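You operate a simulated robot arm through the tools that you are given. There is no shell and no other tool. Be economical: measure what you need, move in short steps, check, and stop when the job is done.

You are at the controls of a simulated two-armed robot. One attempt, no reset.

Task
Fetch the silver basket and stand it on the shelf under the island table. Take the brass valve that says "3" from the top of the island table and put it on the top of the wall bench. Take the steel disc on the top of the island table and put it away on the top of the repair bench. Stack the M12 red tin from the top of the island table on top of the M16 red tin. Put the red ring from the top of the island table on the top of the low wooden table and the black ring on the shelf of the tool stand. Put the box labelled "switch" from the top of the island table on the top of the wall bench and the box marked "24 bar" on the front of the packing bench. Put the wooden sanding block on the top of the island table away on the top of the steel valve cradle. Stack the DN 15 flat white box from the top of the island table on top of the DN 25 flat white box. Put the grey tub on the top of the wall bench away on the board of the wall shelf. Take the plug gauge marked "no go" from the top of the wall bench and put it on top of the bush there. Lift the yellow guard bar open. Any order will do. Set down upright: silver basket, brass valve, grey tub.

The check looks at the end state, three seconds after you hand in, the way a careful person would. Anything else that was tipped, shoved, dropped, spilled or broken makes it a failure.

Robot
Two 6-joint arms with two-finger parallel grippers on one trunk, on a base that drives. Base frame: it is fixed to the floor where the robot stands at the start and does not move with it; the origin is under the middle of the robot, x ahead of it, y to its left, z up. Readings come in mm, rad, newtons and seconds.
The left shoulder is at the start at [60, 187, 1147], the right one opposite. Places, roughly: board of the wall shelf [9700, 400, 1200]; bush (5x5x4 cm) [-1300, 100, 800]; front of the packing bench [-500, 3600, 800]; grey tub [-1250, 250, 750]; plug gauge [-1250, 500, 750]; shelf of the tool stand [2300, 1000, 100]; shelf under the island table [600, -100, 300]; silver basket (5x5x11 cm) [500, 0, 900]; top of the low wooden table [5600, 800, 400]; top of the repair bench [7800, 3600, 800]; top of the steel valve cradle [7300, -100, 600]; top of the wall bench [-1200, -100, 800]; wooden sanding block (6x4x4 cm) [800, 0, 900]; yellow guard bar [-1100, 2500, 1700]. Payload 1.57 kg a hand.
The TCP of each hand is the grasp point between the finger pads, 30 mm short of the fingertips. In the tool frame z runs along the fingers and y along their closing line. The gripper opens to 110 mm. The fingers are 24 mm wide and 12 mm thick; the gripper's body (48 by 112 mm) begins 78 mm behind the TCP.
Orientation is that of the tool frame in the base frame, as a unit quaternion [x, y, z, w]. With the fingers straight down and closing along the base's y, the tool's x points along the base's -x, its y along +y and its z along -z.

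Tools
- The arms move only by the tool drive_tool. It takes "left_moves", "right_moves" or both (then of equal length, played together; a hand with none holds still); each is a list of rows, each a list of 7 numbers: the gripper command, from -1 (fully open) to 1 (shut), values between in proportion, then the shift along the base's x, y, z in mm, then the turn, a rotation vector about the base's x, y, z in rad. In form: [[gripper, tx, ty, tz, ax, ay, az], ...]. A call has 1 to 8 rows; each row is the pose to reach, as a shift and turn from the pose commanded when the call began. Each row takes 0.2 s and may step no farther than 50 mm and 0.15 rad from the row before; otherwise, or with a gripper value out of range, the whole call is refused. A pose out of reach is approached as far as the arm can. The call stops where the force on the tool passes 40 N (or 10 N more than at its start, if that is more) or the arm is blocked; 0.2 s more then pass. The fingers move at their own pace (about 153 mm/s each) and stop on an object; they squeeze with about 43 N. The grip force told is the motor's: it shows also when the fingers shut on nothing. Time passes only in rows, and 0.2 s behind the last, so rows that repeat a pose let the fingers close. The reply holds the time, the measured pose of the TCP, the force on the tool along the base axes, the opening and the grip force, in the units named above and with some noise, with the torque about the TCP (base axes, N m) and any sound that the robot's microphone picked up.
- Cameras (640 x 400 px; columns grow to the right, rows downward): "scene" is now at [18.5, 3.4, 1688]; the picture's right is [-0.14, -0.99, 0.00], its down [-0.80, 0.12, -0.58] and it looks along [0.58, -0.08, -0.81] (base axes); focal length 281 px, centre (320, 200). "left" rides on the left gripper at [70, -16, -141] in its tool frame; the picture's right is [0.23, 0.97, 0.00], its down [-0.86, 0.20, -0.48] and it looks along [-0.47, 0.11, 0.88] (tool axes); focal length 222 px, centre (320, 200). "right" rides on the right gripper at [70, 16, -141] in its tool frame; the picture's right is [-0.23, 0.97, 0.00], its down [-0.86, -0.20, -0.48] and it looks along [-0.47, -0.11, 0.88] (tool axes); focal length 222 px, centre (320, 200). There is no depth. A picture from a camera that has moved, and an enlarged one, comes with that camera's place and axes in the base frame and with its lens. The place of the scene camera against the robot may be out by one fixed shift of up to 25 mm in any direction.
- snapshot(camera): a new picture of that camera. No time passes.
- move_column(by): slides the trunk up (or, below 0, down) by that many mm; the arms and the scene camera ride with it, the base frame stays. It gives what a move gives, with no picture.
- base_move(legs): drives the robot by 1 to 6 legs, each [ahead, left, turn to the left] in mm, mm and rad, along the robot's own axes; the way and the turn of a leg run together, so that a leg with both is an arc; at most 1500 mm and 3.142 rad a leg. The arms and the cameras ride along, it lands a little off, and it stops where it bumps. It gives what a move gives.
- head_to(pan, tilt): turns the head with the scene camera to pan (to the left, within 1.501 rad either way) and tilt (down, from -0.506 to 1.204), counted from straight ahead of the robot. It gives what a move gives.
- inspect(camera, box): a new picture of the part [left, top, right, bottom] of that camera's present view, enlarged. No time passes.
- sign_off(): hands the job in; it is judged then, once.

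Work in short steps. Places have to be worked out from the pictures, the camera data and where the tool is seen: move nearer, look again, correct. Check each grasp and each placing, and mend what went wrong. You have 577 turns and 370 pictures in all, those below and enlarged ones among them. Open the grippers and draw the arms clear of the work before you hand the job in, unless the task says otherwise; then end with one line.

The tools are called as a command line: name --argument value ..., lists and objects as JSON in quotes. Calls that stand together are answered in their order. drive_tool: Moves the arms, as the interface text tells. Its arguments: {"type":"object","properties":{"left_moves":{"type":"array","items":{"type":"array","items":{"type":"number"}}},"right_moves":{"type":"array","items":{"type":"array","items":{"type":"number"}}}},"required":[]} The other tools are called the same way: move_column (by) slides the trunk up or down; base_move (legs) drives the base; head_to (pan, tilt) turns the head that bears the scene camera; snapshot (camera) takes a picture; inspect (camera, box) takes an enlarged picture of a part of a camera's view; sign_off () hands the job in.

At the start:

```text
clock: 0.0
left_tcp_pos: [390.8, 112.2, 1131.7]
left_tool_rot: [-0.001, 1.0, 0.0, 0.001]
left_contact_force: [0.6, 0.4, 0.2]
left_moment: [0.0, 0.02, -0.01]
left_width: 110.1
left_gripper_force: 0.1
right_tcp_pos: [499.3, -278.5, 1175.0]
right_tool_rot: [0.0, 1.0, 0.0, 0.0]
right_contact_force: [0.6, -0.2, 0.0]
right_moment: [-0.01, -0.02, -0.02]
right_width: 110.2
right_gripper_force: 0.0
trunk travel left (down, up): [-775.0, 215.0]
robot x, y, heading: [2.1, 2.6, 0.003]
head pan, tilt: [-0.143, 0.948]
```

scene: 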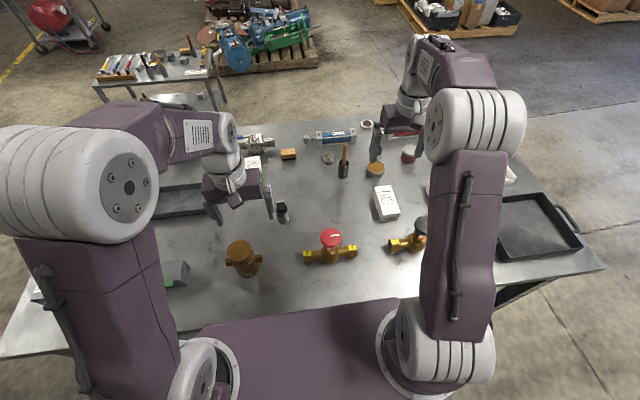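
right: 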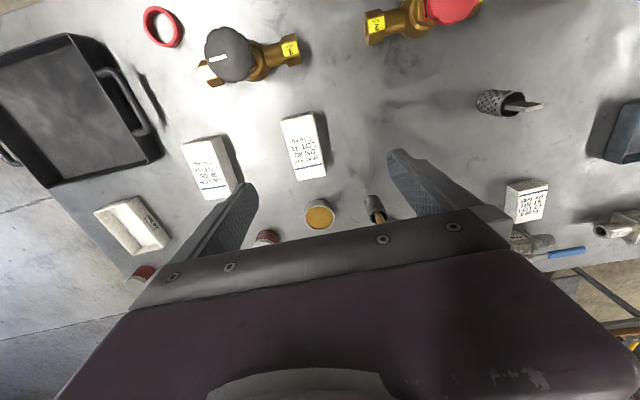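
left: 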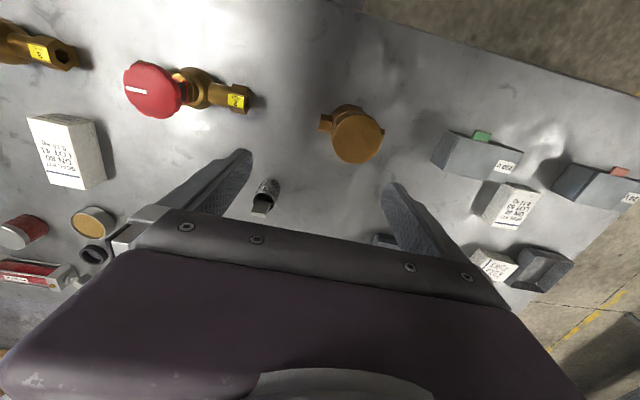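

The arms hide part of the table. I'll look at enlarged views of the scene first.

inspect --camera "scene" --box '[200, 100, 440, 250]'

inspect --camera "right" --box '[80, 0, 400, 200]'

inspect --camera "left" --box '[320, 80, 640, 280]'

```text
2.67 times, centred on (320, 175) of scene
camera zoom: at [18.5, 3.4, 1688.0], right [-0.14, -0.99, 0.0], down [-0.8, 0.12, -0.58], along [0.58, -0.08, -0.81], focal length 750 px, centre (320, 267)
```

zoom: 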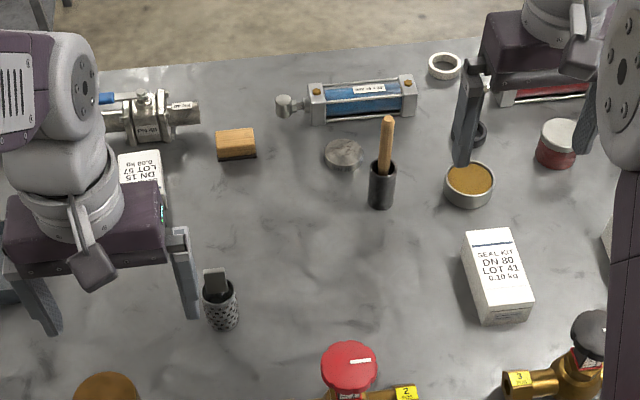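

```text
2.00 times, centred on (240, 100) of right
camera zoom: at [428.2, -262.6, 1316.1], right [0.23, 0.97, 0.0], down [0.86, -0.2, 0.48], along [0.47, -0.11, -0.88], focal length 444 px, centre (480, 400)
```

zoom: 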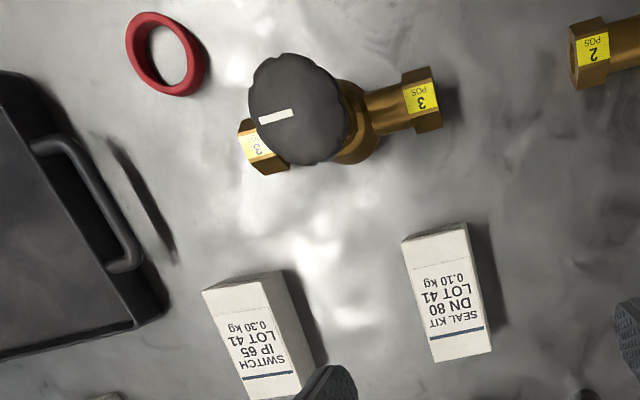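

```text
2.00 times, centred on (480, 180) of left
camera zoom: at [319.9, 96.8, 1274.4], right [-0.23, 0.97, 0.0], down [0.86, 0.2, 0.48], along [0.47, 0.11, -0.88], focal length 444 px, centre (0, 240)
```

zoom: 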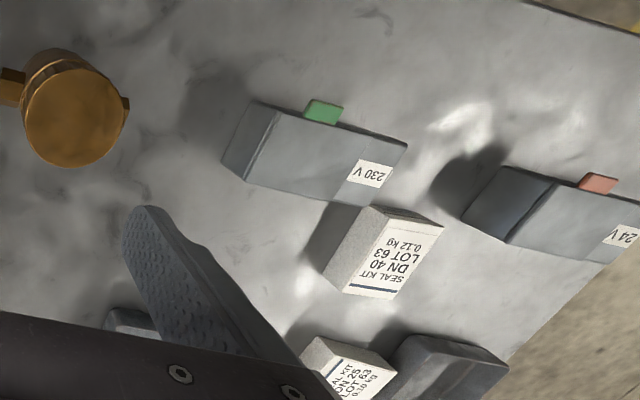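

I'll back off a bit and look round the room to map it.

base_move --legs '[[-250, 0, 0]]'

head_to --pan 0.0 --tilt 0.65

snapshot --camera "scene"

head_to --pan 0.0 --tilt 0.1

snapshot --camera "scene"

head_to --pan 1.4 --tilt 0.2

snapshot --camera "scene"

head_to --pan -1.4 --tilt 0.2

snapshot --camera "scene"

```text
clock: 1.8
left_tcp_pos: [141.4, 114.1, 1131.3]
left_tool_rot: [-0.002, 1.0, 0.0, -0.001]
left_contact_force: [0.2, -0.4, 0.5]
left_moment: [0.0, -0.02, 0.01]
left_width: 110.0
left_gripper_force: 0.0
right_tcp_pos: [251.8, -278.4, 1174.6]
right_tool_rot: [-0.002, 1.0, 0.0, -0.001]
right_contact_force: [1.0, 0.4, 0.1]
right_moment: [-0.01, -0.05, -0.02]
right_width: 110.2
right_gripper_force: 0.1
trunk travel left (down, up): [-775.0, 215.0]
robot x, y, heading: [-250.4, -1.5, 0.003]
head pan, tilt: [-0.143, 0.948]
```

```text
clock: 2.6
left_tcp_pos: [140.1, 113.9, 1133.0]
left_tool_rot: [-0.001, 1.0, 0.001, 0.0]
left_contact_force: [1.0, 0.0, -0.7]
left_moment: [0.0, -0.01, -0.01]
left_width: 109.8
left_gripper_force: 0.0
right_tcp_pos: [249.9, -278.3, 1175.5]
right_tool_rot: [-0.001, 1.0, 0.0, 0.0]
right_contact_force: [-0.1, 0.5, -0.7]
right_moment: [-0.01, 0.0, -0.02]
right_width: 109.9
right_gripper_force: 0.1
trunk travel left (down, up): [-775.0, 215.0]
robot x, y, heading: [-247.3, -1.4, -0.0]
head pan, tilt: [0.0, 0.649]
```

```text
363 pictures are left
camera scene: at [-217.6, 13.4, 1711.9], right [0.0, -1.0, 0.0], down [-0.6, 0.0, -0.8], along [0.8, 0.0, -0.6], focal length 281 px, centre (320, 200)
```

scene: 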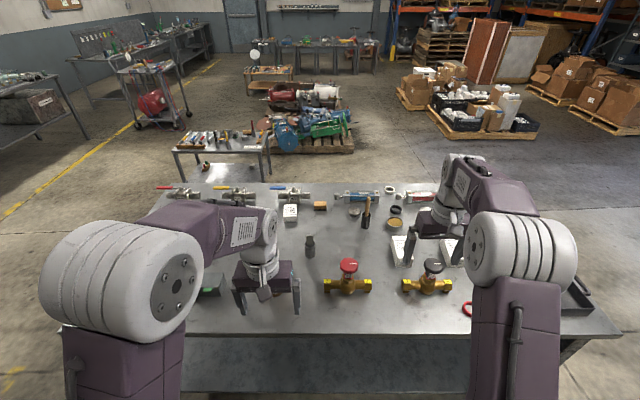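

```text
clock: 3.6
left_tcp_pos: [139.9, 114.1, 1132.0]
left_tool_rot: [-0.002, 1.0, 0.001, 0.0]
left_contact_force: [-0.3, 0.4, 0.7]
left_moment: [0.03, 0.0, 0.0]
left_width: 110.2
left_gripper_force: 0.0
right_tcp_pos: [251.2, -276.9, 1174.7]
right_tool_rot: [-0.002, 1.0, 0.0, 0.001]
right_contact_force: [-0.3, 0.0, -0.4]
right_moment: [0.02, -0.03, 0.01]
right_width: 109.6
right_gripper_force: 0.0
trunk travel left (down, up): [-775.0, 215.0]
robot x, y, heading: [-247.6, 0.9, -0.003]
head pan, tilt: [0.0, 0.099]
```

```text
362 pictures are left
camera scene: at [-211.1, 13.4, 1762.3], right [0.0, -1.0, 0.0], down [-0.1, 0.0, -0.99], along [0.99, 0.0, -0.1], focal length 281 px, centre (320, 200)
```

scene: 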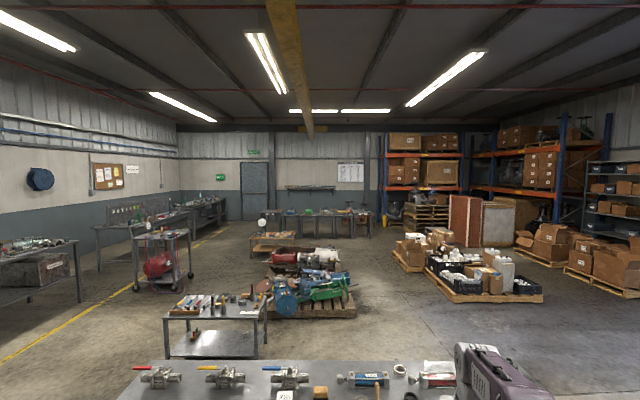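

```text
clock: 5.1
left_tcp_pos: [139.6, 113.9, 1132.1]
left_tool_rot: [-0.002, 1.0, 0.001, -0.001]
left_contact_force: [-0.3, 1.5, -0.1]
left_moment: [-0.01, 0.01, 0.01]
left_width: 110.2
left_gripper_force: 0.0
right_tcp_pos: [250.8, -277.7, 1175.8]
right_tool_rot: [-0.002, 1.0, -0.001, 0.0]
right_contact_force: [0.3, -0.7, -0.6]
right_moment: [0.0, -0.01, -0.01]
right_width: 109.9
right_gripper_force: 0.1
trunk travel left (down, up): [-775.0, 215.0]
robot x, y, heading: [-249.0, -0.6, 0.003]
head pan, tilt: [1.4, 0.201]
```

```text
361 pictures are left
camera scene: at [-287.6, 105.0, 1753.0], right [0.99, -0.17, 0.0], down [-0.03, -0.2, -0.98], along [0.16, 0.97, -0.2], focal length 281 px, centre (320, 200)
```

scene: 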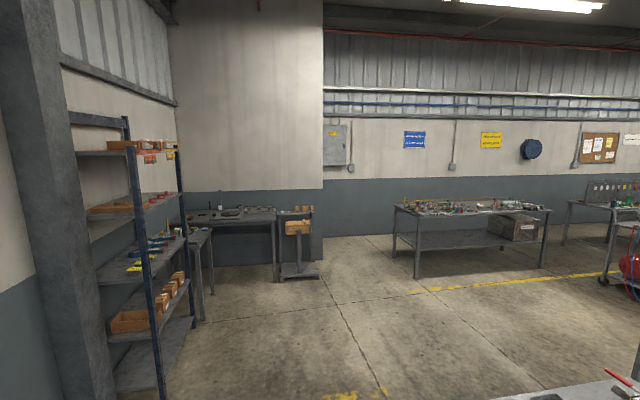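

```text
clock: 7.6
left_tcp_pos: [141.0, 113.6, 1131.1]
left_tool_rot: [-0.002, 1.0, 0.0, 0.0]
left_contact_force: [-1.2, 0.0, 0.5]
left_moment: [-0.01, 0.04, -0.02]
left_width: 109.7
left_gripper_force: 0.0
right_tcp_pos: [250.9, -276.8, 1173.9]
right_tool_rot: [-0.002, 1.0, 0.0, 0.0]
right_contact_force: [-1.0, 0.2, -0.4]
right_moment: [0.01, -0.03, -0.02]
right_width: 109.8
right_gripper_force: 0.1
trunk travel left (down, up): [-775.0, 215.0]
robot x, y, heading: [-251.2, 5.1, 0.001]
head pan, tilt: [-1.4, 0.201]
```

```text
360 pictures are left
camera scene: at [-287.1, -78.6, 1753.0], right [-0.98, -0.17, 0.0], down [-0.03, 0.2, -0.98], along [0.17, -0.96, -0.2], focal length 281 px, centre (320, 200)
```

scene: 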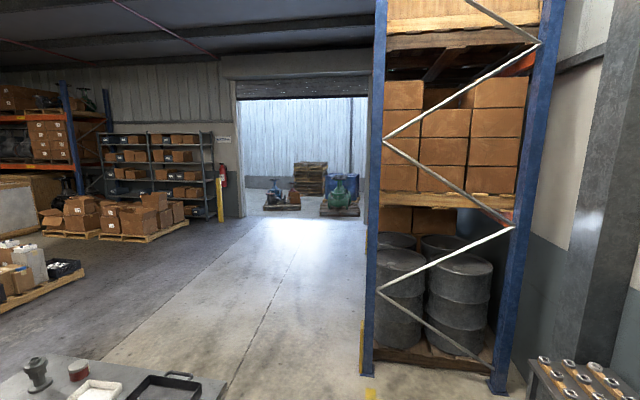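

Room mapped. Now I drive so that the right-hand items (valve 3, switch box) are in the right arm's best zone, and look down.

base_move --legs '[[0, -210, 0], [245, 0, 0]]'

head_to --pan -0.35 --tilt 0.9

snapshot --camera "scene"

snapshot --camera "right"

```text
clock: 10.6
left_tcp_pos: [382.5, -94.7, 1133.2]
left_tool_rot: [-0.003, 1.0, 0.0, 0.001]
left_contact_force: [0.2, -0.1, -0.7]
left_moment: [-0.01, 0.01, 0.02]
left_width: 109.9
left_gripper_force: 0.0
right_tcp_pos: [494.1, -486.6, 1175.0]
right_tool_rot: [-0.003, 1.0, 0.0, 0.001]
right_contact_force: [-0.3, 0.0, -0.2]
right_moment: [0.0, -0.01, 0.01]
right_width: 109.8
right_gripper_force: 0.1
trunk travel left (down, up): [-775.0, 215.0]
robot x, y, heading: [-10.1, -209.5, 0.007]
head pan, tilt: [-1.4, 0.201]
```

```text
clock: 11.9
left_tcp_pos: [385.3, -94.2, 1133.2]
left_tool_rot: [-0.003, 1.0, -0.001, 0.001]
left_contact_force: [0.0, 0.5, 0.1]
left_moment: [0.01, 0.0, 0.02]
left_width: 109.8
left_gripper_force: 0.1
right_tcp_pos: [496.0, -485.2, 1174.2]
right_tool_rot: [-0.004, 1.0, 0.0, -0.001]
right_contact_force: [0.1, -0.2, -0.6]
right_moment: [0.04, 0.04, -0.03]
right_width: 110.2
right_gripper_force: 0.1
trunk travel left (down, up): [-775.0, 215.0]
robot x, y, heading: [-1.9, -213.2, 0.004]
head pan, tilt: [-0.351, 0.901]
```

```text
359 pictures are left
camera scene: at [12.7, -222.5, 1691.5], right [-0.34, -0.94, 0.0], down [-0.74, 0.26, -0.62], along [0.58, -0.21, -0.78], focal length 281 px, centre (320, 200)
```

scene: 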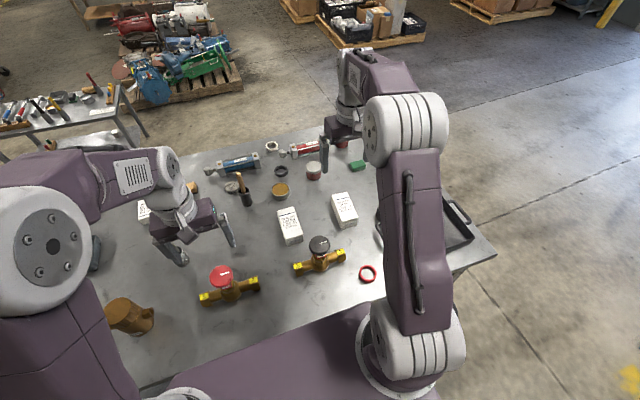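

```text
358 pictures are left
camera right: at [425.1, -469.9, 1316.0], right [0.22, 0.98, 0.0], down [0.86, -0.19, 0.48], along [0.47, -0.11, -0.88], focal length 222 px, centre (320, 200)
```

right: 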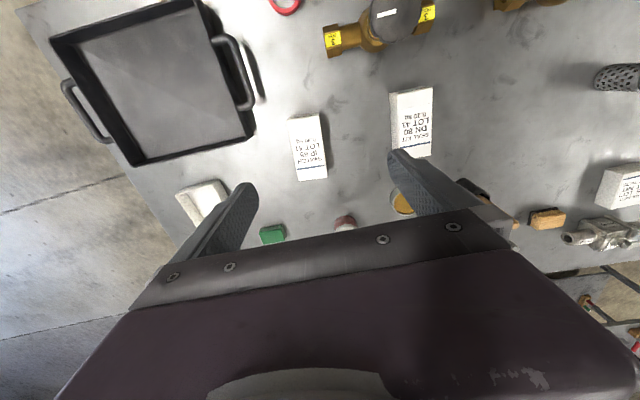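

Triangulating, the island top is nearer z≈900, with the switch box around (518,-510) and valve 3 around (382,-365). I shift right so the box is comfortable for the right hand, then look with the wrist camera above it.

base_move --legs '[[0, -160, 0]]'

drive_tool --right_moves '[[-1, 0, 50, 0, 0, 0, 0], [-1, 0, 100, 0, 0, 0, 0], [-1, 0, 135, -20, 0, 0, 0]]'

snapshot --camera "right"

snapshot --camera "left"

```text
clock: 13.3
left_tcp_pos: [384.3, -249.2, 1133.0]
left_tool_rot: [-0.004, 1.0, -0.001, 0.0]
left_contact_force: [0.1, 0.5, 0.2]
left_moment: [-0.01, -0.01, -0.01]
left_width: 110.0
left_gripper_force: 0.0
right_tcp_pos: [497.4, -639.9, 1175.3]
right_tool_rot: [-0.004, 1.0, -0.001, 0.0]
right_contact_force: [-0.4, 0.1, -0.4]
right_moment: [0.0, -0.02, -0.01]
right_width: 109.9
right_gripper_force: 0.0
trunk travel left (down, up): [-775.0, 215.0]
robot x, y, heading: [-6.6, -366.2, 0.008]
head pan, tilt: [-0.351, 0.901]
```

```text
clock: 14.1
left_tcp_pos: [386.8, -251.3, 1133.1]
left_tool_rot: [-0.005, 1.0, 0.0, 0.0]
left_contact_force: [0.3, -0.3, 0.7]
left_moment: [0.01, 0.0, -0.03]
left_width: 110.2
left_gripper_force: 0.0
right_tcp_pos: [499.5, -506.2, 1154.6]
right_tool_rot: [-0.004, 1.0, 0.001, -0.001]
right_contact_force: [0.6, 0.5, -0.1]
right_moment: [0.0, 0.01, 0.01]
right_width: 110.1
right_gripper_force: 0.1
trunk travel left (down, up): [-775.0, 215.0]
robot x, y, heading: [1.8, -367.9, 0.009]
head pan, tilt: [-0.351, 0.901]
```

```text
357 pictures are left
camera right: at [427.7, -489.7, 1295.8], right [0.22, 0.98, 0.0], down [0.86, -0.19, 0.48], along [0.47, -0.1, -0.88], focal length 222 px, centre (320, 200)
```

right: 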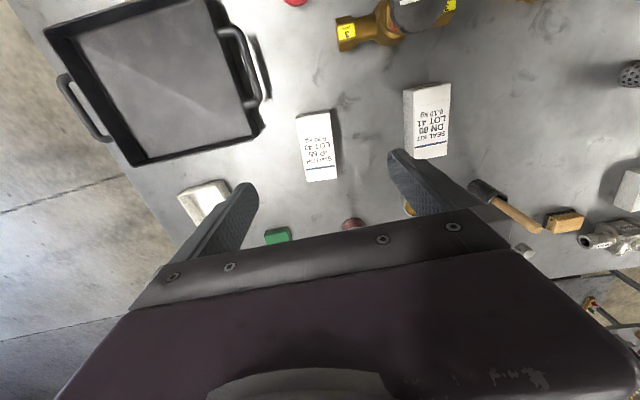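

```text
356 pictures are left
camera left: at [315.7, -268.7, 1274.3], right [-0.24, 0.97, 0.0], down [0.85, 0.21, 0.48], along [0.46, 0.11, -0.88], focal length 222 px, centre (320, 200)
```

left: 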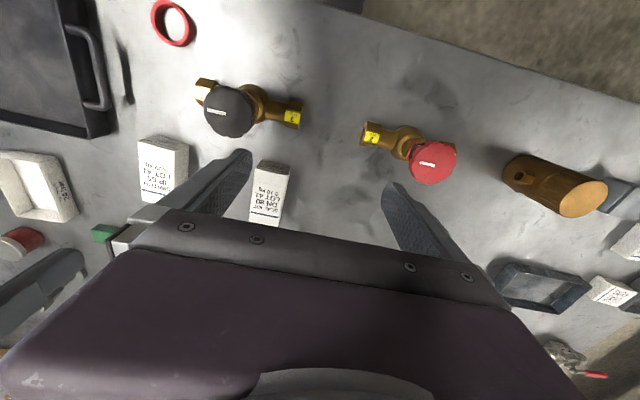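

Switch box top centre ≈ (528,-516), top z≈905–920, rotated about -6°. I'll move above it and descend partway.

drive_tool --right_moves '[[-1, 14, -5, -45, 0, 0, -0.05], [-1, 28, -11, -90, 0, 0, -0.11], [-1, 28, -11, -130, 0, 0, -0.11]]'

snapshot --camera "right"

```text
clock: 14.9
left_tcp_pos: [384.6, -251.4, 1132.0]
left_tool_rot: [-0.005, 1.0, 0.0, 0.0]
left_contact_force: [-0.6, 0.5, 0.5]
left_moment: [0.02, 0.02, 0.01]
left_width: 110.1
left_gripper_force: 0.0
right_tcp_pos: [530.5, -515.8, 1022.3]
right_tool_rot: [0.051, 0.999, 0.0, 0.0]
right_contact_force: [-0.1, 0.8, -1.5]
right_moment: [-0.02, -0.03, 0.03]
right_width: 110.1
right_gripper_force: 0.0
trunk travel left (down, up): [-775.0, 215.0]
robot x, y, heading: [-2.5, -365.7, 0.011]
head pan, tilt: [-0.351, 0.901]
```

```text
355 pictures are left
camera right: at [460.2, -492.8, 1164.0], right [0.32, 0.95, 0.0], down [0.83, -0.28, 0.48], along [0.45, -0.16, -0.88], focal length 222 px, centre (320, 200)
```

right: 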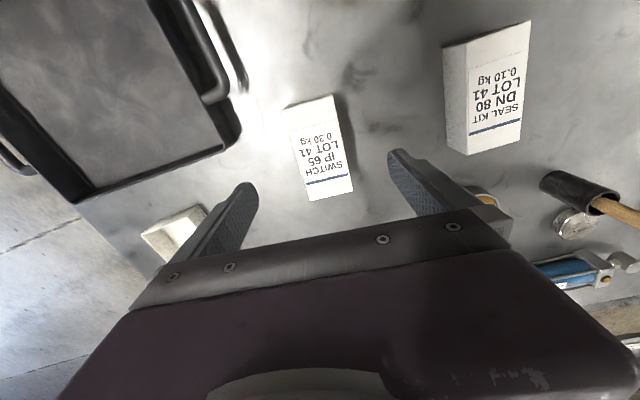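

Alignment looks good; descend to grasp height and close.

drive_tool --right_moves '[[-1, -2, 1, -50, 0, 0, 0], [-1, -2, 1, -100, 0, 0, 0], [-1, -2, 1, -130, 0, 0, 0], [-1, -2, 1, -145, 0, 0, 0]]'

snapshot --camera "right"

```text
clock: 15.9
left_tcp_pos: [384.6, -250.8, 1133.5]
left_tool_rot: [-0.004, 1.0, 0.0, 0.0]
left_contact_force: [-0.1, 0.3, 0.2]
left_moment: [-0.02, -0.01, -0.01]
left_width: 110.1
left_gripper_force: 0.0
right_tcp_pos: [524.4, -517.0, 880.0]
right_tool_rot: [0.051, 0.999, 0.001, 0.0]
right_contact_force: [0.8, -0.5, 2.3]
right_moment: [-0.07, 0.01, 0.0]
right_width: 110.0
right_gripper_force: 0.0
trunk travel left (down, up): [-775.0, 215.0]
robot x, y, heading: [-2.2, -369.4, 0.008]
head pan, tilt: [-0.351, 0.901]
```

```text
354 pictures are left
camera right: at [454.3, -494.1, 1021.2], right [0.32, 0.95, 0.0], down [0.83, -0.28, 0.48], along [0.45, -0.15, -0.88], focal length 222 px, centre (320, 200)
```

right: 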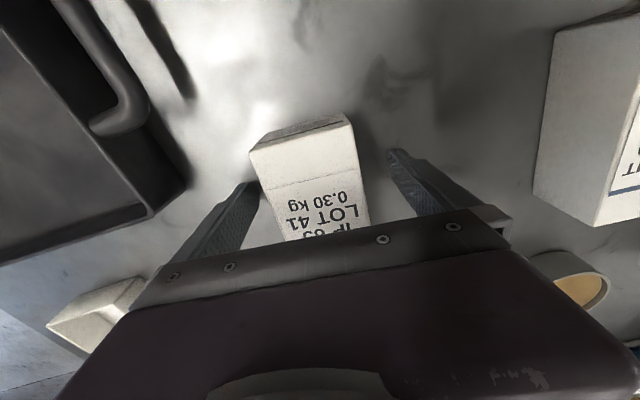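

Fingers straddle the box. Close and lift.

drive_tool --right_moves '[[1, 0, 0, 0, 0, 0, 0], [1, 0, 0, 0, 0, 0, 0], [1, 0, 0, 0, 0, 0, 0], [1, 0, 0, 40, 0, 0, 0], [1, 0, 0, 90, 0, 0, 0], [1, 0, 0, 140, 0, 0, 0], [1, 0, 0, 190, 0, 0, 0]]'

snapshot --camera "right"

```text
clock: 17.5
left_tcp_pos: [384.4, -251.3, 1133.3]
left_tool_rot: [-0.004, 1.0, 0.0, 0.0]
left_contact_force: [-0.4, 0.6, -0.2]
left_moment: [-0.01, -0.05, 0.01]
left_width: 110.3
left_gripper_force: 0.0
right_tcp_pos: [522.8, -515.7, 1068.8]
right_tool_rot: [0.05, 0.999, 0.0, 0.0]
right_contact_force: [0.2, 0.0, -2.6]
right_moment: [-0.02, 0.02, 0.03]
right_width: 60.0
right_gripper_force: 43.5
trunk travel left (down, up): [-775.0, 215.0]
robot x, y, heading: [-5.8, -370.7, 0.009]
head pan, tilt: [-0.351, 0.901]
```

```text
353 pictures are left
camera right: at [454.4, -493.0, 1210.7], right [0.32, 0.95, 0.0], down [0.83, -0.28, 0.48], along [0.45, -0.16, -0.88], focal length 222 px, centre (320, 200)
```

right: 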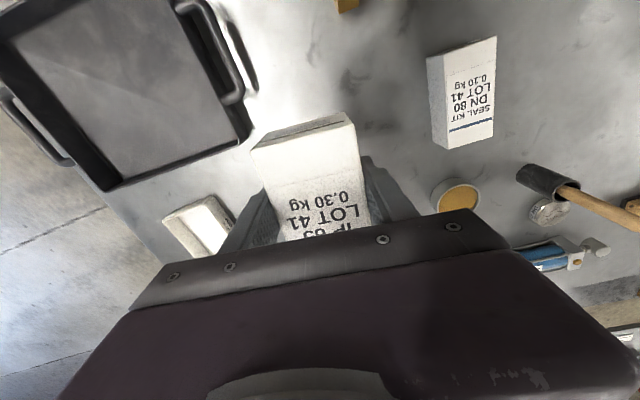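

Switch box is held. Shift right so the left hand comes over valve 3.

base_move --legs '[[0, -125, 0]]'

snapshot --camera "left"

```text
clock: 18.8
left_tcp_pos: [386.1, -376.3, 1131.1]
left_tool_rot: [-0.004, 1.0, 0.0, 0.0]
left_contact_force: [-0.3, -0.1, -0.2]
left_moment: [-0.02, 0.01, 0.02]
left_width: 109.9
left_gripper_force: 0.1
right_tcp_pos: [525.7, -641.3, 1069.5]
right_tool_rot: [0.051, 0.999, -0.002, 0.0]
right_contact_force: [0.4, -0.1, -3.5]
right_moment: [-0.05, 0.05, 0.01]
right_width: 59.8
right_gripper_force: 42.9
trunk travel left (down, up): [-775.0, 215.0]
robot x, y, heading: [-2.0, -492.4, 0.011]
head pan, tilt: [-0.351, 0.901]
```

```text
352 pictures are left
camera left: at [316.5, -392.6, 1274.2], right [-0.24, 0.97, 0.0], down [0.85, 0.21, 0.48], along [0.46, 0.11, -0.88], focal length 222 px, centre (320, 200)
```

left: 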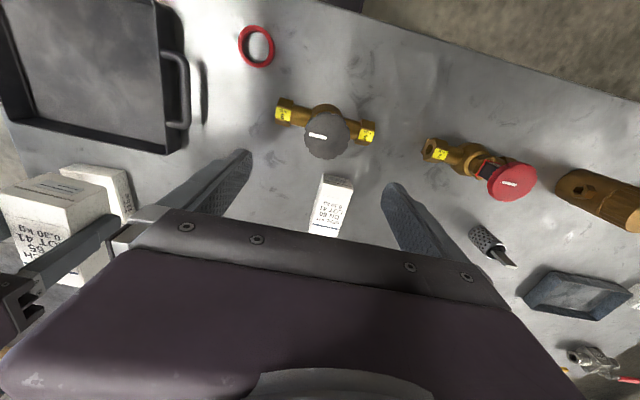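

Triangulated handwheel top ≈ (376,-370,984). I'll go straight down to grip the handwheel rim.

drive_tool --left_moves '[[-1, -5, 4, -50, 0, 0, 0], [-1, -10, 6, -100, 0, 0, 0], [-1, -10, 6, -125, 0, 0, 0]]'

snapshot --camera "left"

```text
refused: row 1 steps farther than a row can; nothing moved
```

```text
351 pictures are left
camera left: at [316.5, -392.6, 1274.2], right [-0.24, 0.97, 0.0], down [0.85, 0.21, 0.48], along [0.46, 0.11, -0.88], focal length 222 px, centre (320, 200)
```

left: 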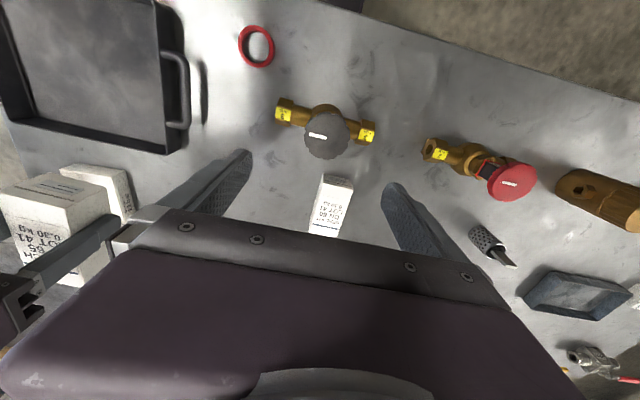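

Steps must stay within 50 mm total; retry with smaller ones.

drive_tool --left_moves '[[-1, -5, 4, -45, 0, 0, 0], [-1, -10, 6, -90, 0, 0, 0], [-1, -10, 6, -120, 0, 0, 0]]'

snapshot --camera "left"

```text
clock: 19.6
left_tcp_pos: [376.0, -370.6, 1009.7]
left_tool_rot: [-0.005, 1.0, 0.001, -0.001]
left_contact_force: [0.3, -0.1, -0.2]
left_moment: [0.02, -0.01, 0.01]
left_width: 110.1
left_gripper_force: 0.0
right_tcp_pos: [525.5, -643.3, 1069.1]
right_tool_rot: [0.051, 0.999, 0.0, 0.0]
right_contact_force: [0.1, 0.2, -3.1]
right_moment: [0.01, 0.03, 0.02]
right_width: 59.8
right_gripper_force: 43.1
trunk travel left (down, up): [-775.0, 215.0]
robot x, y, heading: [1.5, -496.0, 0.007]
head pan, tilt: [-0.351, 0.901]
```

```text
350 pictures are left
camera left: at [306.3, -388.2, 1151.5], right [-0.24, 0.97, 0.0], down [0.85, 0.21, 0.48], along [0.46, 0.11, -0.88], focal length 222 px, centre (320, 200)
```

left: 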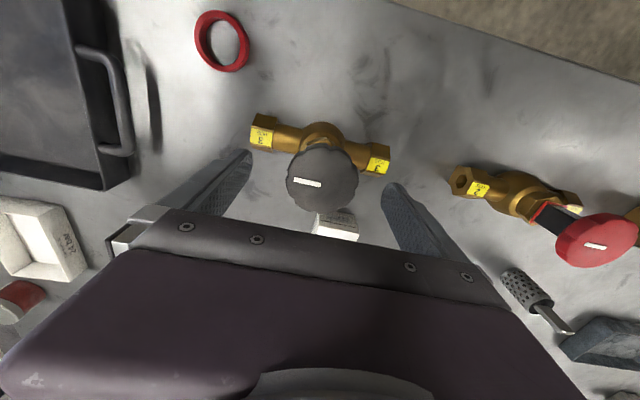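

Centred. Descend 40 mm, close, lift.

drive_tool --left_moves '[[-1, -2, 0, -42, 0, 0, 0], [1, -2, 0, -42, 0, 0, 0], [1, -2, 0, -42, 0, 0, 0], [1, -2, 0, -42, 0, 0, 0], [1, -2, 0, -20, 0, 0, 0], [1, -2, 0, 20, 0, 0, 0]]'

snapshot --camera "left"

```text
clock: 21.0
left_tcp_pos: [373.5, -369.8, 1030.9]
left_tool_rot: [-0.005, 1.0, 0.0, -0.001]
left_contact_force: [0.3, -0.3, -7.8]
left_moment: [0.01, 0.02, 0.0]
left_width: 57.0
left_gripper_force: 43.5
right_tcp_pos: [525.5, -642.7, 1069.1]
right_tool_rot: [0.051, 0.999, 0.0, 0.0]
right_contact_force: [-0.4, 0.1, -2.7]
right_moment: [0.0, 0.03, 0.03]
right_width: 59.7
right_gripper_force: 42.6
trunk travel left (down, up): [-775.0, 215.0]
robot x, y, heading: [-4.1, -494.9, 0.008]
head pan, tilt: [-0.351, 0.901]
```

```text
349 pictures are left
camera left: at [302.9, -387.0, 1173.7], right [-0.24, 0.97, 0.0], down [0.85, 0.21, 0.48], along [0.46, 0.11, -0.88], focal length 222 px, centre (320, 200)
```

left: 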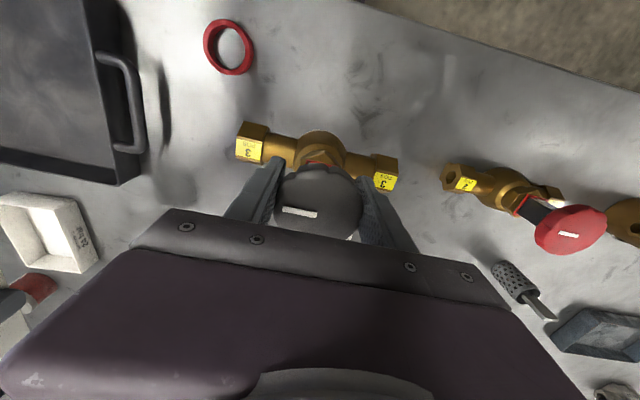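

Both held. Raise, back away and turn toward the wall bench behind, stopping to look.

drive_tool --left_moves '[[1, -10, 0, 45, 0, 0, 0], [1, -20, 0, 90, 0, 0, 0], [1, -30, 0, 120, 0, 0, 0]]' --right_moves '[[1, -30, 20, 20, 0, 0, 0], [1, -60, 40, 40, 0, 0, 0], [1, -90, 40, 60, 0, 0, 0]]'

base_move --legs '[[-300, 0, 0], [0, 0, 1.57]]'

head_to --pan 1.2 --tilt 0.6

snapshot --camera "scene"

```text
clock: 21.8
left_tcp_pos: [342.4, -370.1, 1152.5]
left_tool_rot: [-0.004, 1.0, 0.001, 0.0]
left_contact_force: [-1.4, -0.7, -7.2]
left_moment: [0.02, 0.06, 0.02]
left_width: 57.1
left_gripper_force: 43.1
right_tcp_pos: [434.8, -601.4, 1128.9]
right_tool_rot: [0.049, 0.999, 0.001, 0.0]
right_contact_force: [0.0, 0.2, -3.4]
right_moment: [0.01, 0.05, 0.01]
right_width: 59.5
right_gripper_force: 43.1
trunk travel left (down, up): [-775.0, 215.0]
robot x, y, heading: [-4.5, -492.8, 0.005]
head pan, tilt: [-0.351, 0.901]
```

```text
clock: 27.7
left_tcp_pos: [-425.3, -150.8, 1152.4]
left_tool_rot: [0.714, -0.701, 0.001, 0.0]
left_contact_force: [-0.6, -1.2, -7.5]
left_moment: [-0.04, 0.02, 0.02]
left_width: 57.1
left_gripper_force: 43.2
right_tcp_pos: [-194.6, -56.6, 1127.3]
right_tool_rot: [-0.673, 0.739, 0.0, -0.001]
right_contact_force: [0.1, -0.4, -2.3]
right_moment: [-0.05, 0.02, 0.01]
right_width: 60.0
right_gripper_force: 43.3
trunk travel left (down, up): [-775.0, 215.0]
robot x, y, heading: [-300.2, -494.6, 1.587]
head pan, tilt: [-0.351, 0.901]
```

```text
clock: 29.3
left_tcp_pos: [-425.5, -151.8, 1153.9]
left_tool_rot: [0.713, -0.701, 0.001, 0.0]
left_contact_force: [0.2, 0.0, -7.3]
left_moment: [-0.06, 0.04, 0.01]
left_width: 57.1
left_gripper_force: 43.1
right_tcp_pos: [-194.8, -57.4, 1129.2]
right_tool_rot: [-0.673, 0.739, 0.0, 0.0]
right_contact_force: [0.4, -0.3, -2.5]
right_moment: [-0.03, 0.02, 0.0]
right_width: 59.7
right_gripper_force: 43.0
trunk travel left (down, up): [-775.0, 215.0]
robot x, y, heading: [-296.3, -496.1, 1.588]
head pan, tilt: [1.201, 0.6]
```

```text
348 pictures are left
camera scene: at [-374.7, -511.1, 1716.2], right [0.35, 0.94, 0.0], down [0.53, -0.2, -0.82], along [-0.77, 0.29, -0.57], focal length 281 px, centre (320, 200)
```

scene: 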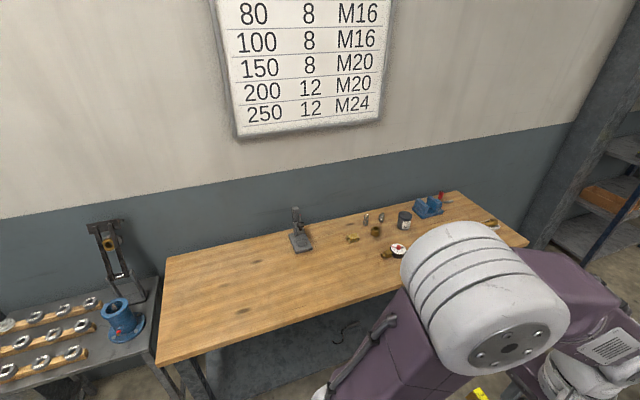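

Wall bench spans roughly x -1460…-960, y -840…750; its -y half is empty. Turn to face it and drive up.

base_move --legs '[[0, 0, 1.55], [430, 0, 0]]'

head_to --pan 0.0 --tilt 0.9

snapshot --camera "scene"

snapshot --camera "left"

```text
clock: 35.7
left_tcp_pos: [-1073.9, -617.9, 1152.2]
left_tool_rot: [1.0, 0.0, 0.0, 0.0]
left_contact_force: [0.1, 0.2, -6.4]
left_moment: [0.0, -0.04, -0.04]
left_width: 57.2
left_gripper_force: 43.1
right_tcp_pos: [-1162.8, -386.0, 1128.5]
right_tool_rot: [0.999, -0.055, 0.0, -0.001]
right_contact_force: [-0.4, -0.9, -2.8]
right_moment: [-0.01, -0.05, 0.02]
right_width: 59.7
right_gripper_force: 43.1
trunk travel left (down, up): [-775.0, 215.0]
robot x, y, heading: [-727.2, -498.3, -3.141]
head pan, tilt: [1.201, 0.6]
```

```text
clock: 37.1
left_tcp_pos: [-1074.2, -617.4, 1151.1]
left_tool_rot: [1.0, 0.0, 0.001, 0.0]
left_contact_force: [0.5, 0.4, -6.5]
left_moment: [-0.02, -0.05, 0.04]
left_width: 56.8
left_gripper_force: 43.5
right_tcp_pos: [-1166.0, -386.4, 1128.1]
right_tool_rot: [0.999, -0.055, 0.0, 0.0]
right_contact_force: [0.9, 0.0, -3.2]
right_moment: [0.0, -0.04, -0.01]
right_width: 59.8
right_gripper_force: 42.9
trunk travel left (down, up): [-775.0, 215.0]
robot x, y, heading: [-728.5, -497.5, -3.142]
head pan, tilt: [0.0, 0.901]
```

```text
347 pictures are left
camera scene: at [-738.2, -483.5, 1691.4], right [0.0, 1.0, 0.0], down [0.78, 0.0, -0.62], along [-0.62, 0.0, -0.78], focal length 281 px, centre (320, 200)
```

scene: 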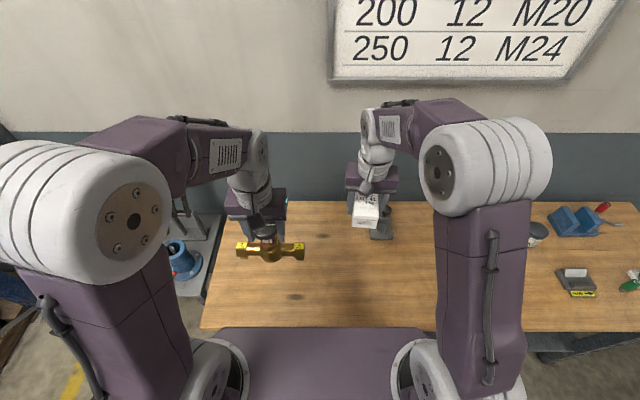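

```text
346 pictures are left
camera left: at [-1006.1, -601.9, 1294.0], right [0.23, -0.97, 0.0], down [-0.86, -0.2, 0.48], along [-0.46, -0.11, -0.88], focal length 222 px, centre (320, 200)
```

left: 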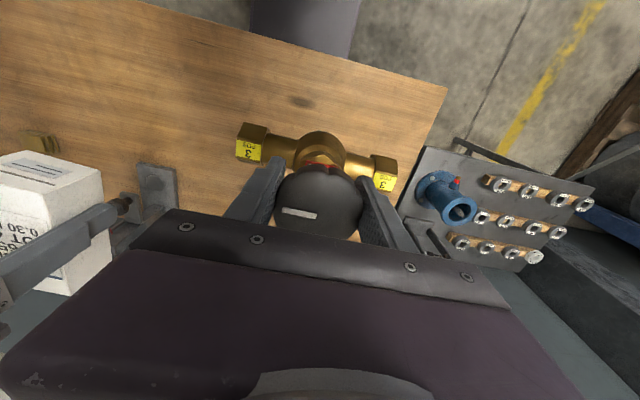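

Clear space below both. Lower both together in steps and look.

drive_tool --left_moves '[[1, 0, 0, -50, 0, 0, 0], [1, 0, 0, -100, 0, 0, 0], [1, 0, 0, -150, 0, 0, 0], [1, 0, 0, -190, 0, 0, 0]]' --right_moves '[[1, 0, 0, -50, 0, 0, 0], [1, 0, 0, -100, 0, 0, 0], [1, 0, 0, -150, 0, 0, 0], [1, 0, 0, -200, 0, 0, 0]]'

snapshot --camera "scene"

```text
clock: 38.1
left_tcp_pos: [-1076.9, -615.3, 962.1]
left_tool_rot: [1.0, 0.001, 0.0, 0.0]
left_contact_force: [-1.1, 0.3, -7.6]
left_moment: [-0.01, -0.05, -0.01]
left_width: 57.1
left_gripper_force: 42.7
right_tcp_pos: [-1167.7, -387.3, 923.5]
right_tool_rot: [0.999, -0.054, 0.001, 0.0]
right_contact_force: [-0.3, -0.9, -3.2]
right_moment: [0.0, -0.05, -0.03]
right_width: 59.4
right_gripper_force: 43.0
trunk travel left (down, up): [-775.0, 215.0]
robot x, y, heading: [-726.6, -496.6, -3.14]
head pan, tilt: [0.0, 0.901]
```

```text
345 pictures are left
camera scene: at [-741.7, -483.2, 1691.5], right [0.0, 1.0, 0.0], down [0.79, 0.0, -0.62], along [-0.62, 0.0, -0.79], focal length 281 px, centre (320, 200)
```

scene: 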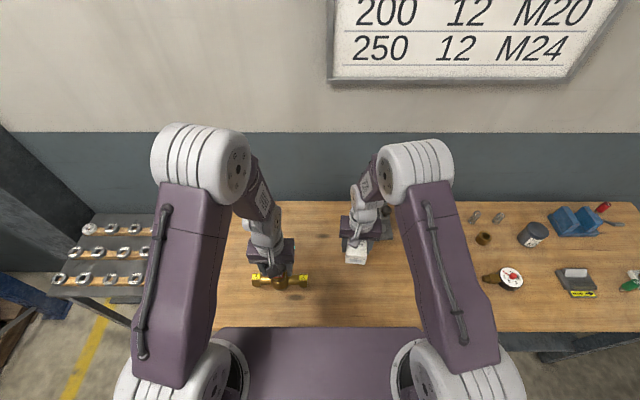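

Continue down slowly until contact is felt.

drive_tool --left_moves '[[1, 0, 0, -10, 0, 0, 0], [1, 0, 0, -20, 0, 0, 0], [1, 0, 0, -30, 0, 0, 0], [1, 0, 0, -38, 0, 0, 0], [1, 0, 0, -46, 0, 0, 0], [1, 0, 0, -54, 0, 0, 0], [1, 0, 0, -60, 0, 0, 0], [1, 0, 0, -66, 0, 0, 0]]'

drive_tool --right_moves '[[1, 0, 0, -20, 0, 0, 0], [1, 0, 0, -40, 0, 0, 0], [1, 0, 0, -55, 0, 0, 0], [1, 0, 0, -65, 0, 0, 0], [1, 0, 0, -75, 0, 0, 0], [1, 0, 0, -82, 0, 0, 0], [1, 0, 0, -88, 0, 0, 0], [1, 0, 0, -94, 0, 0, 0]]'

```text
clock: 39.8
left_tcp_pos: [-1072.4, -617.8, 903.1]
left_tool_rot: [1.0, 0.001, 0.0, 0.0]
left_contact_force: [2.6, -1.0, 27.3]
left_moment: [0.53, -0.53, 0.02]
left_width: 56.7
left_gripper_force: 43.6
right_tcp_pos: [-1162.5, -386.8, 925.2]
right_tool_rot: [0.999, -0.053, -0.001, 0.0]
right_contact_force: [0.6, 0.0, -2.5]
right_moment: [0.0, -0.04, 0.01]
right_width: 59.6
right_gripper_force: 42.9
trunk travel left (down, up): [-775.0, 215.0]
robot x, y, heading: [-728.8, -498.2, -3.142]
head pan, tilt: [0.0, 0.901]
stopped in row 8 (left hand): the force on the tool passed its limit (the readings are from after the stop); the commanded pose is now the measured one
```

```text
clock: 41.3
left_tcp_pos: [-1072.7, -617.0, 903.0]
left_tool_rot: [1.0, 0.001, -0.001, 0.0]
left_contact_force: [3.9, -1.4, 24.2]
left_moment: [0.23, -0.13, 0.04]
left_width: 57.0
left_gripper_force: 42.7
right_tcp_pos: [-1163.1, -385.9, 842.9]
right_tool_rot: [0.999, -0.053, -0.001, -0.001]
right_contact_force: [0.2, 1.0, -2.6]
right_moment: [0.0, -0.04, 0.02]
right_width: 59.8
right_gripper_force: 42.7
trunk travel left (down, up): [-775.0, 215.0]
robot x, y, heading: [-726.7, -492.3, -3.138]
head pan, tilt: [0.0, 0.901]
stopped in row 7 (left hand): the force on the tool passed its limit (the readings are from after the stop); the commanded pose is now the measured one
```

Valve is on the bench. Open the left hand and rise straight up; continue lowering the box.

drive_tool --left_moves '[[-1, 0, 0, 1, 0, 0, 0], [-1, 0, 0, 1, 0, 0, 0], [-1, 0, 0, 1, 0, 0, 0], [-1, 0, 0, 40, 0, 0, 0], [-1, 0, 0, 85, 0, 0, 0], [-1, 0, 0, 130, 0, 0, 0], [-1, 0, 0, 175, 0, 0, 0]]'

drive_tool --right_moves '[[1, 0, 0, -6, 0, 0, 0], [1, 0, 0, -12, 0, 0, 0], [1, 0, 0, -18, 0, 0, 0], [1, 0, 0, -23, 0, 0, 0], [1, 0, 0, -28, 0, 0, 0], [1, 0, 0, -33, 0, 0, 0], [1, 0, 0, -38, 0, 0, 0], [1, 0, 0, -43, 0, 0, 0]]'

snapshot --camera "right"

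snapshot --camera "left"

```text
clock: 42.9
left_tcp_pos: [-1070.8, -615.7, 1078.6]
left_tool_rot: [1.0, 0.001, 0.0, 0.0]
left_contact_force: [-0.4, -1.0, 0.4]
left_moment: [0.0, 0.03, -0.01]
left_width: 110.0
left_gripper_force: 0.1
right_tcp_pos: [-1163.8, -385.4, 844.5]
right_tool_rot: [0.998, -0.055, 0.0, 0.0]
right_contact_force: [1.0, -0.1, -2.5]
right_moment: [-0.03, 0.0, -0.01]
right_width: 59.7
right_gripper_force: 43.5
trunk travel left (down, up): [-775.0, 215.0]
robot x, y, heading: [-725.9, -497.7, -3.142]
head pan, tilt: [0.0, 0.901]
```

```text
clock: 43.7
left_tcp_pos: [-1070.8, -616.3, 1081.2]
left_tool_rot: [1.0, 0.0, -0.001, -0.001]
left_contact_force: [-0.2, -0.6, 0.7]
left_moment: [0.0, -0.02, -0.01]
left_width: 109.8
left_gripper_force: 0.0
right_tcp_pos: [-1165.9, -385.9, 830.8]
right_tool_rot: [0.999, -0.053, -0.002, 0.0]
right_contact_force: [8.3, 3.5, 32.6]
right_moment: [-0.21, -0.79, 0.21]
right_width: 59.6
right_gripper_force: 43.5
trunk travel left (down, up): [-775.0, 215.0]
robot x, y, heading: [-727.8, -496.9, -3.14]
head pan, tilt: [0.0, 0.901]
stopped in row 4 (right hand): the force on the tool passed its limit (the readings are from after the stop); the commanded pose is now the measured one
```

```text
344 pictures are left
camera right: at [-1098.2, -409.6, 971.1], right [-0.33, -0.94, 0.0], down [-0.83, 0.29, 0.48], along [-0.46, 0.16, -0.88], focal length 222 px, centre (320, 200)
```

right: 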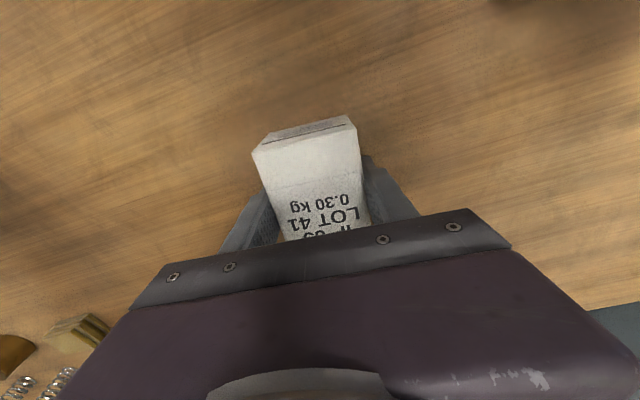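

```text
343 pictures are left
camera left: at [-1000.1, -599.4, 1221.7], right [0.23, -0.97, 0.0], down [-0.85, -0.2, 0.48], along [-0.47, -0.11, -0.88], focal length 222 px, centre (320, 200)
```

left: 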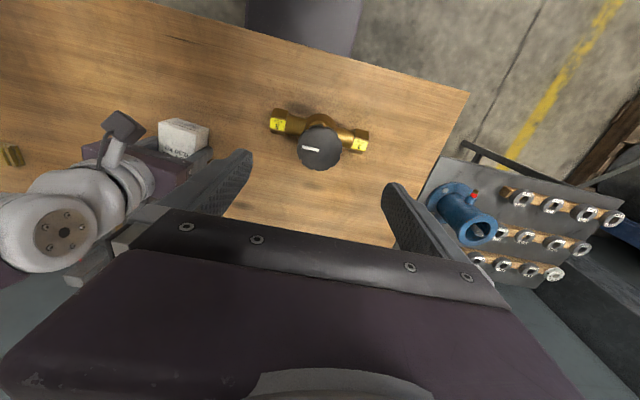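

Valve stands. Check the box's clearance to the bench before releasing.

inspect --camera "scene" --box '[300, 200, 420, 290]'

inspect --camera "left" --box '[100, 80, 260, 180]'

```text
4.44 times, centred on (360, 245) of scene
camera zoom: at [-732.4, -484.0, 1692.0], right [0.0, 1.0, 0.0], down [0.78, 0.0, -0.62], along [-0.62, 0.0, -0.78], focal length 1251 px, centre (142, 0)
```

zoom: 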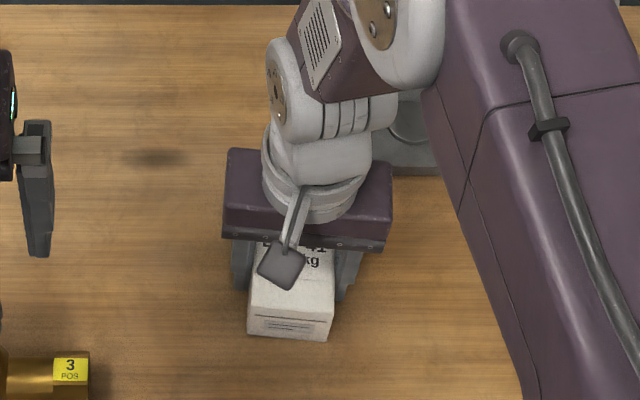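

```text
4.00 times, centred on (180, 130) of left
camera zoom: at [-1000.1, -599.4, 1221.7], right [0.23, -0.97, 0.0], down [-0.85, -0.2, 0.48], along [-0.47, -0.11, -0.88], focal length 888 px, centre (880, 480)
```

zoom: 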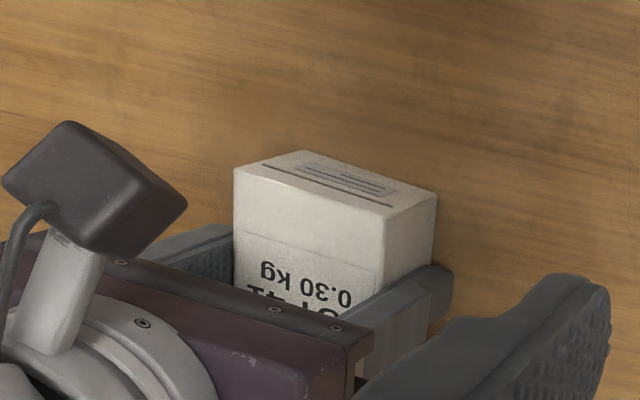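

It looks seated. Release and raise.

drive_tool --right_moves '[[0.3, 0, 0, 0, 0, 0, 0], [-0.5, 0, 0, 0, 0, 0, 0], [-1, 0, 0, 0, 0, 0, 0], [-1, 0, 0, 40, 0, 0, 0], [-1, 0, 0, 85, 0, 0, 0], [-1, 0, 0, 130, 0, 0, 0], [-1, 0, 0, 175, 0, 0, 0], [-1, 0, 0, 220, 0, 0, 0]]'

snapshot --camera "right"

```text
clock: 44.4
left_tcp_pos: [-1069.8, -616.1, 1079.2]
left_tool_rot: [1.0, 0.0, -0.002, 0.0]
left_contact_force: [0.0, 0.3, 0.6]
left_moment: [-0.02, 0.01, 0.02]
left_width: 109.9
left_gripper_force: 0.1
right_tcp_pos: [-1167.3, -384.1, 829.9]
right_tool_rot: [0.999, -0.054, -0.004, 0.001]
right_contact_force: [3.0, -3.4, 29.7]
right_moment: [1.55, -0.61, -0.16]
right_width: 107.0
right_gripper_force: 0.0
trunk travel left (down, up): [-775.0, 215.0]
robot x, y, heading: [-728.1, -498.3, -3.138]
head pan, tilt: [0.0, 0.901]
stopped in row 3 (right hand): the force on the tool passed its limit (the readings are from after the stop); the commanded pose is now the measured one
```

```text
340 pictures are left
camera right: at [-1099.8, -408.3, 970.9], right [-0.33, -0.94, 0.0], down [-0.82, 0.29, 0.49], along [-0.46, 0.16, -0.87], focal length 222 px, centre (320, 200)
```

right: 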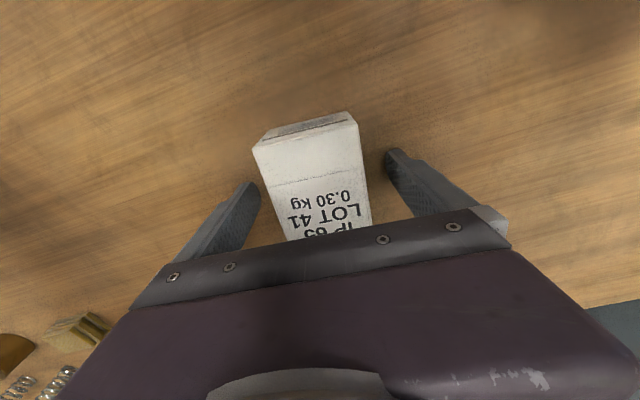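

Fingertips were on the bench (z≈800), the box sits flat. Raise.

drive_tool --right_moves '[[-1, 0, 0, 40, 0, 0, 0], [-1, 0, 0, 85, 0, 0, 0], [-1, 0, 0, 130, 0, 0, 0], [-1, 0, 0, 175, 0, 0, 0], [-1, 0, 0, 220, 0, 0, 0]]'

snapshot --camera "right"

inspect --camera "scene" --box '[440, 170, 640, 310]'

```text
clock: 45.6
left_tcp_pos: [-1071.1, -614.8, 1079.5]
left_tool_rot: [1.0, 0.001, 0.0, 0.0]
left_contact_force: [-0.8, -0.1, -0.1]
left_moment: [-0.02, 0.0, -0.01]
left_width: 109.9
left_gripper_force: 0.1
right_tcp_pos: [-1164.8, -384.2, 1052.0]
right_tool_rot: [0.998, -0.055, -0.003, 0.0]
right_contact_force: [0.1, 0.0, -0.2]
right_moment: [-0.02, 0.02, -0.04]
right_width: 109.9
right_gripper_force: 0.0
trunk travel left (down, up): [-775.0, 215.0]
robot x, y, heading: [-728.0, -497.5, -3.139]
head pan, tilt: [0.0, 0.901]
```

```text
339 pictures are left
camera right: at [-1098.3, -406.9, 1192.8], right [-0.33, -0.94, 0.0], down [-0.83, 0.29, 0.48], along [-0.46, 0.16, -0.88], focal length 222 px, centre (320, 200)
```

right: 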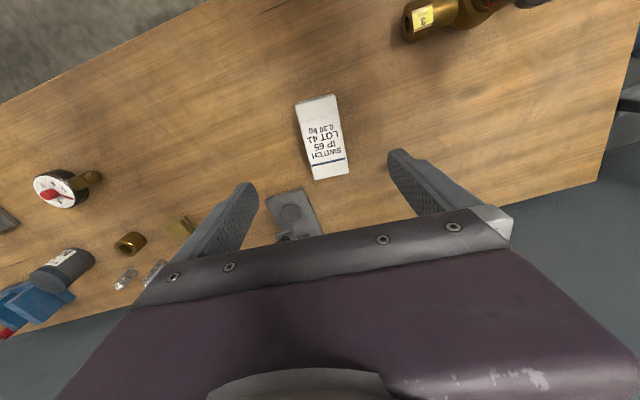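

```text
2.86 times, centred on (540, 240) of scene
camera zoom: at [-734.8, -483.6, 1691.4], right [0.0, 1.0, 0.0], down [0.78, 0.0, -0.62], along [-0.62, 0.0, -0.78], focal length 804 px, centre (-309, 86)
```

zoom: 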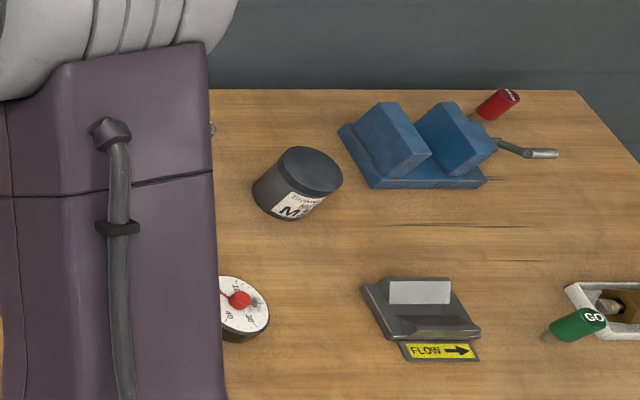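

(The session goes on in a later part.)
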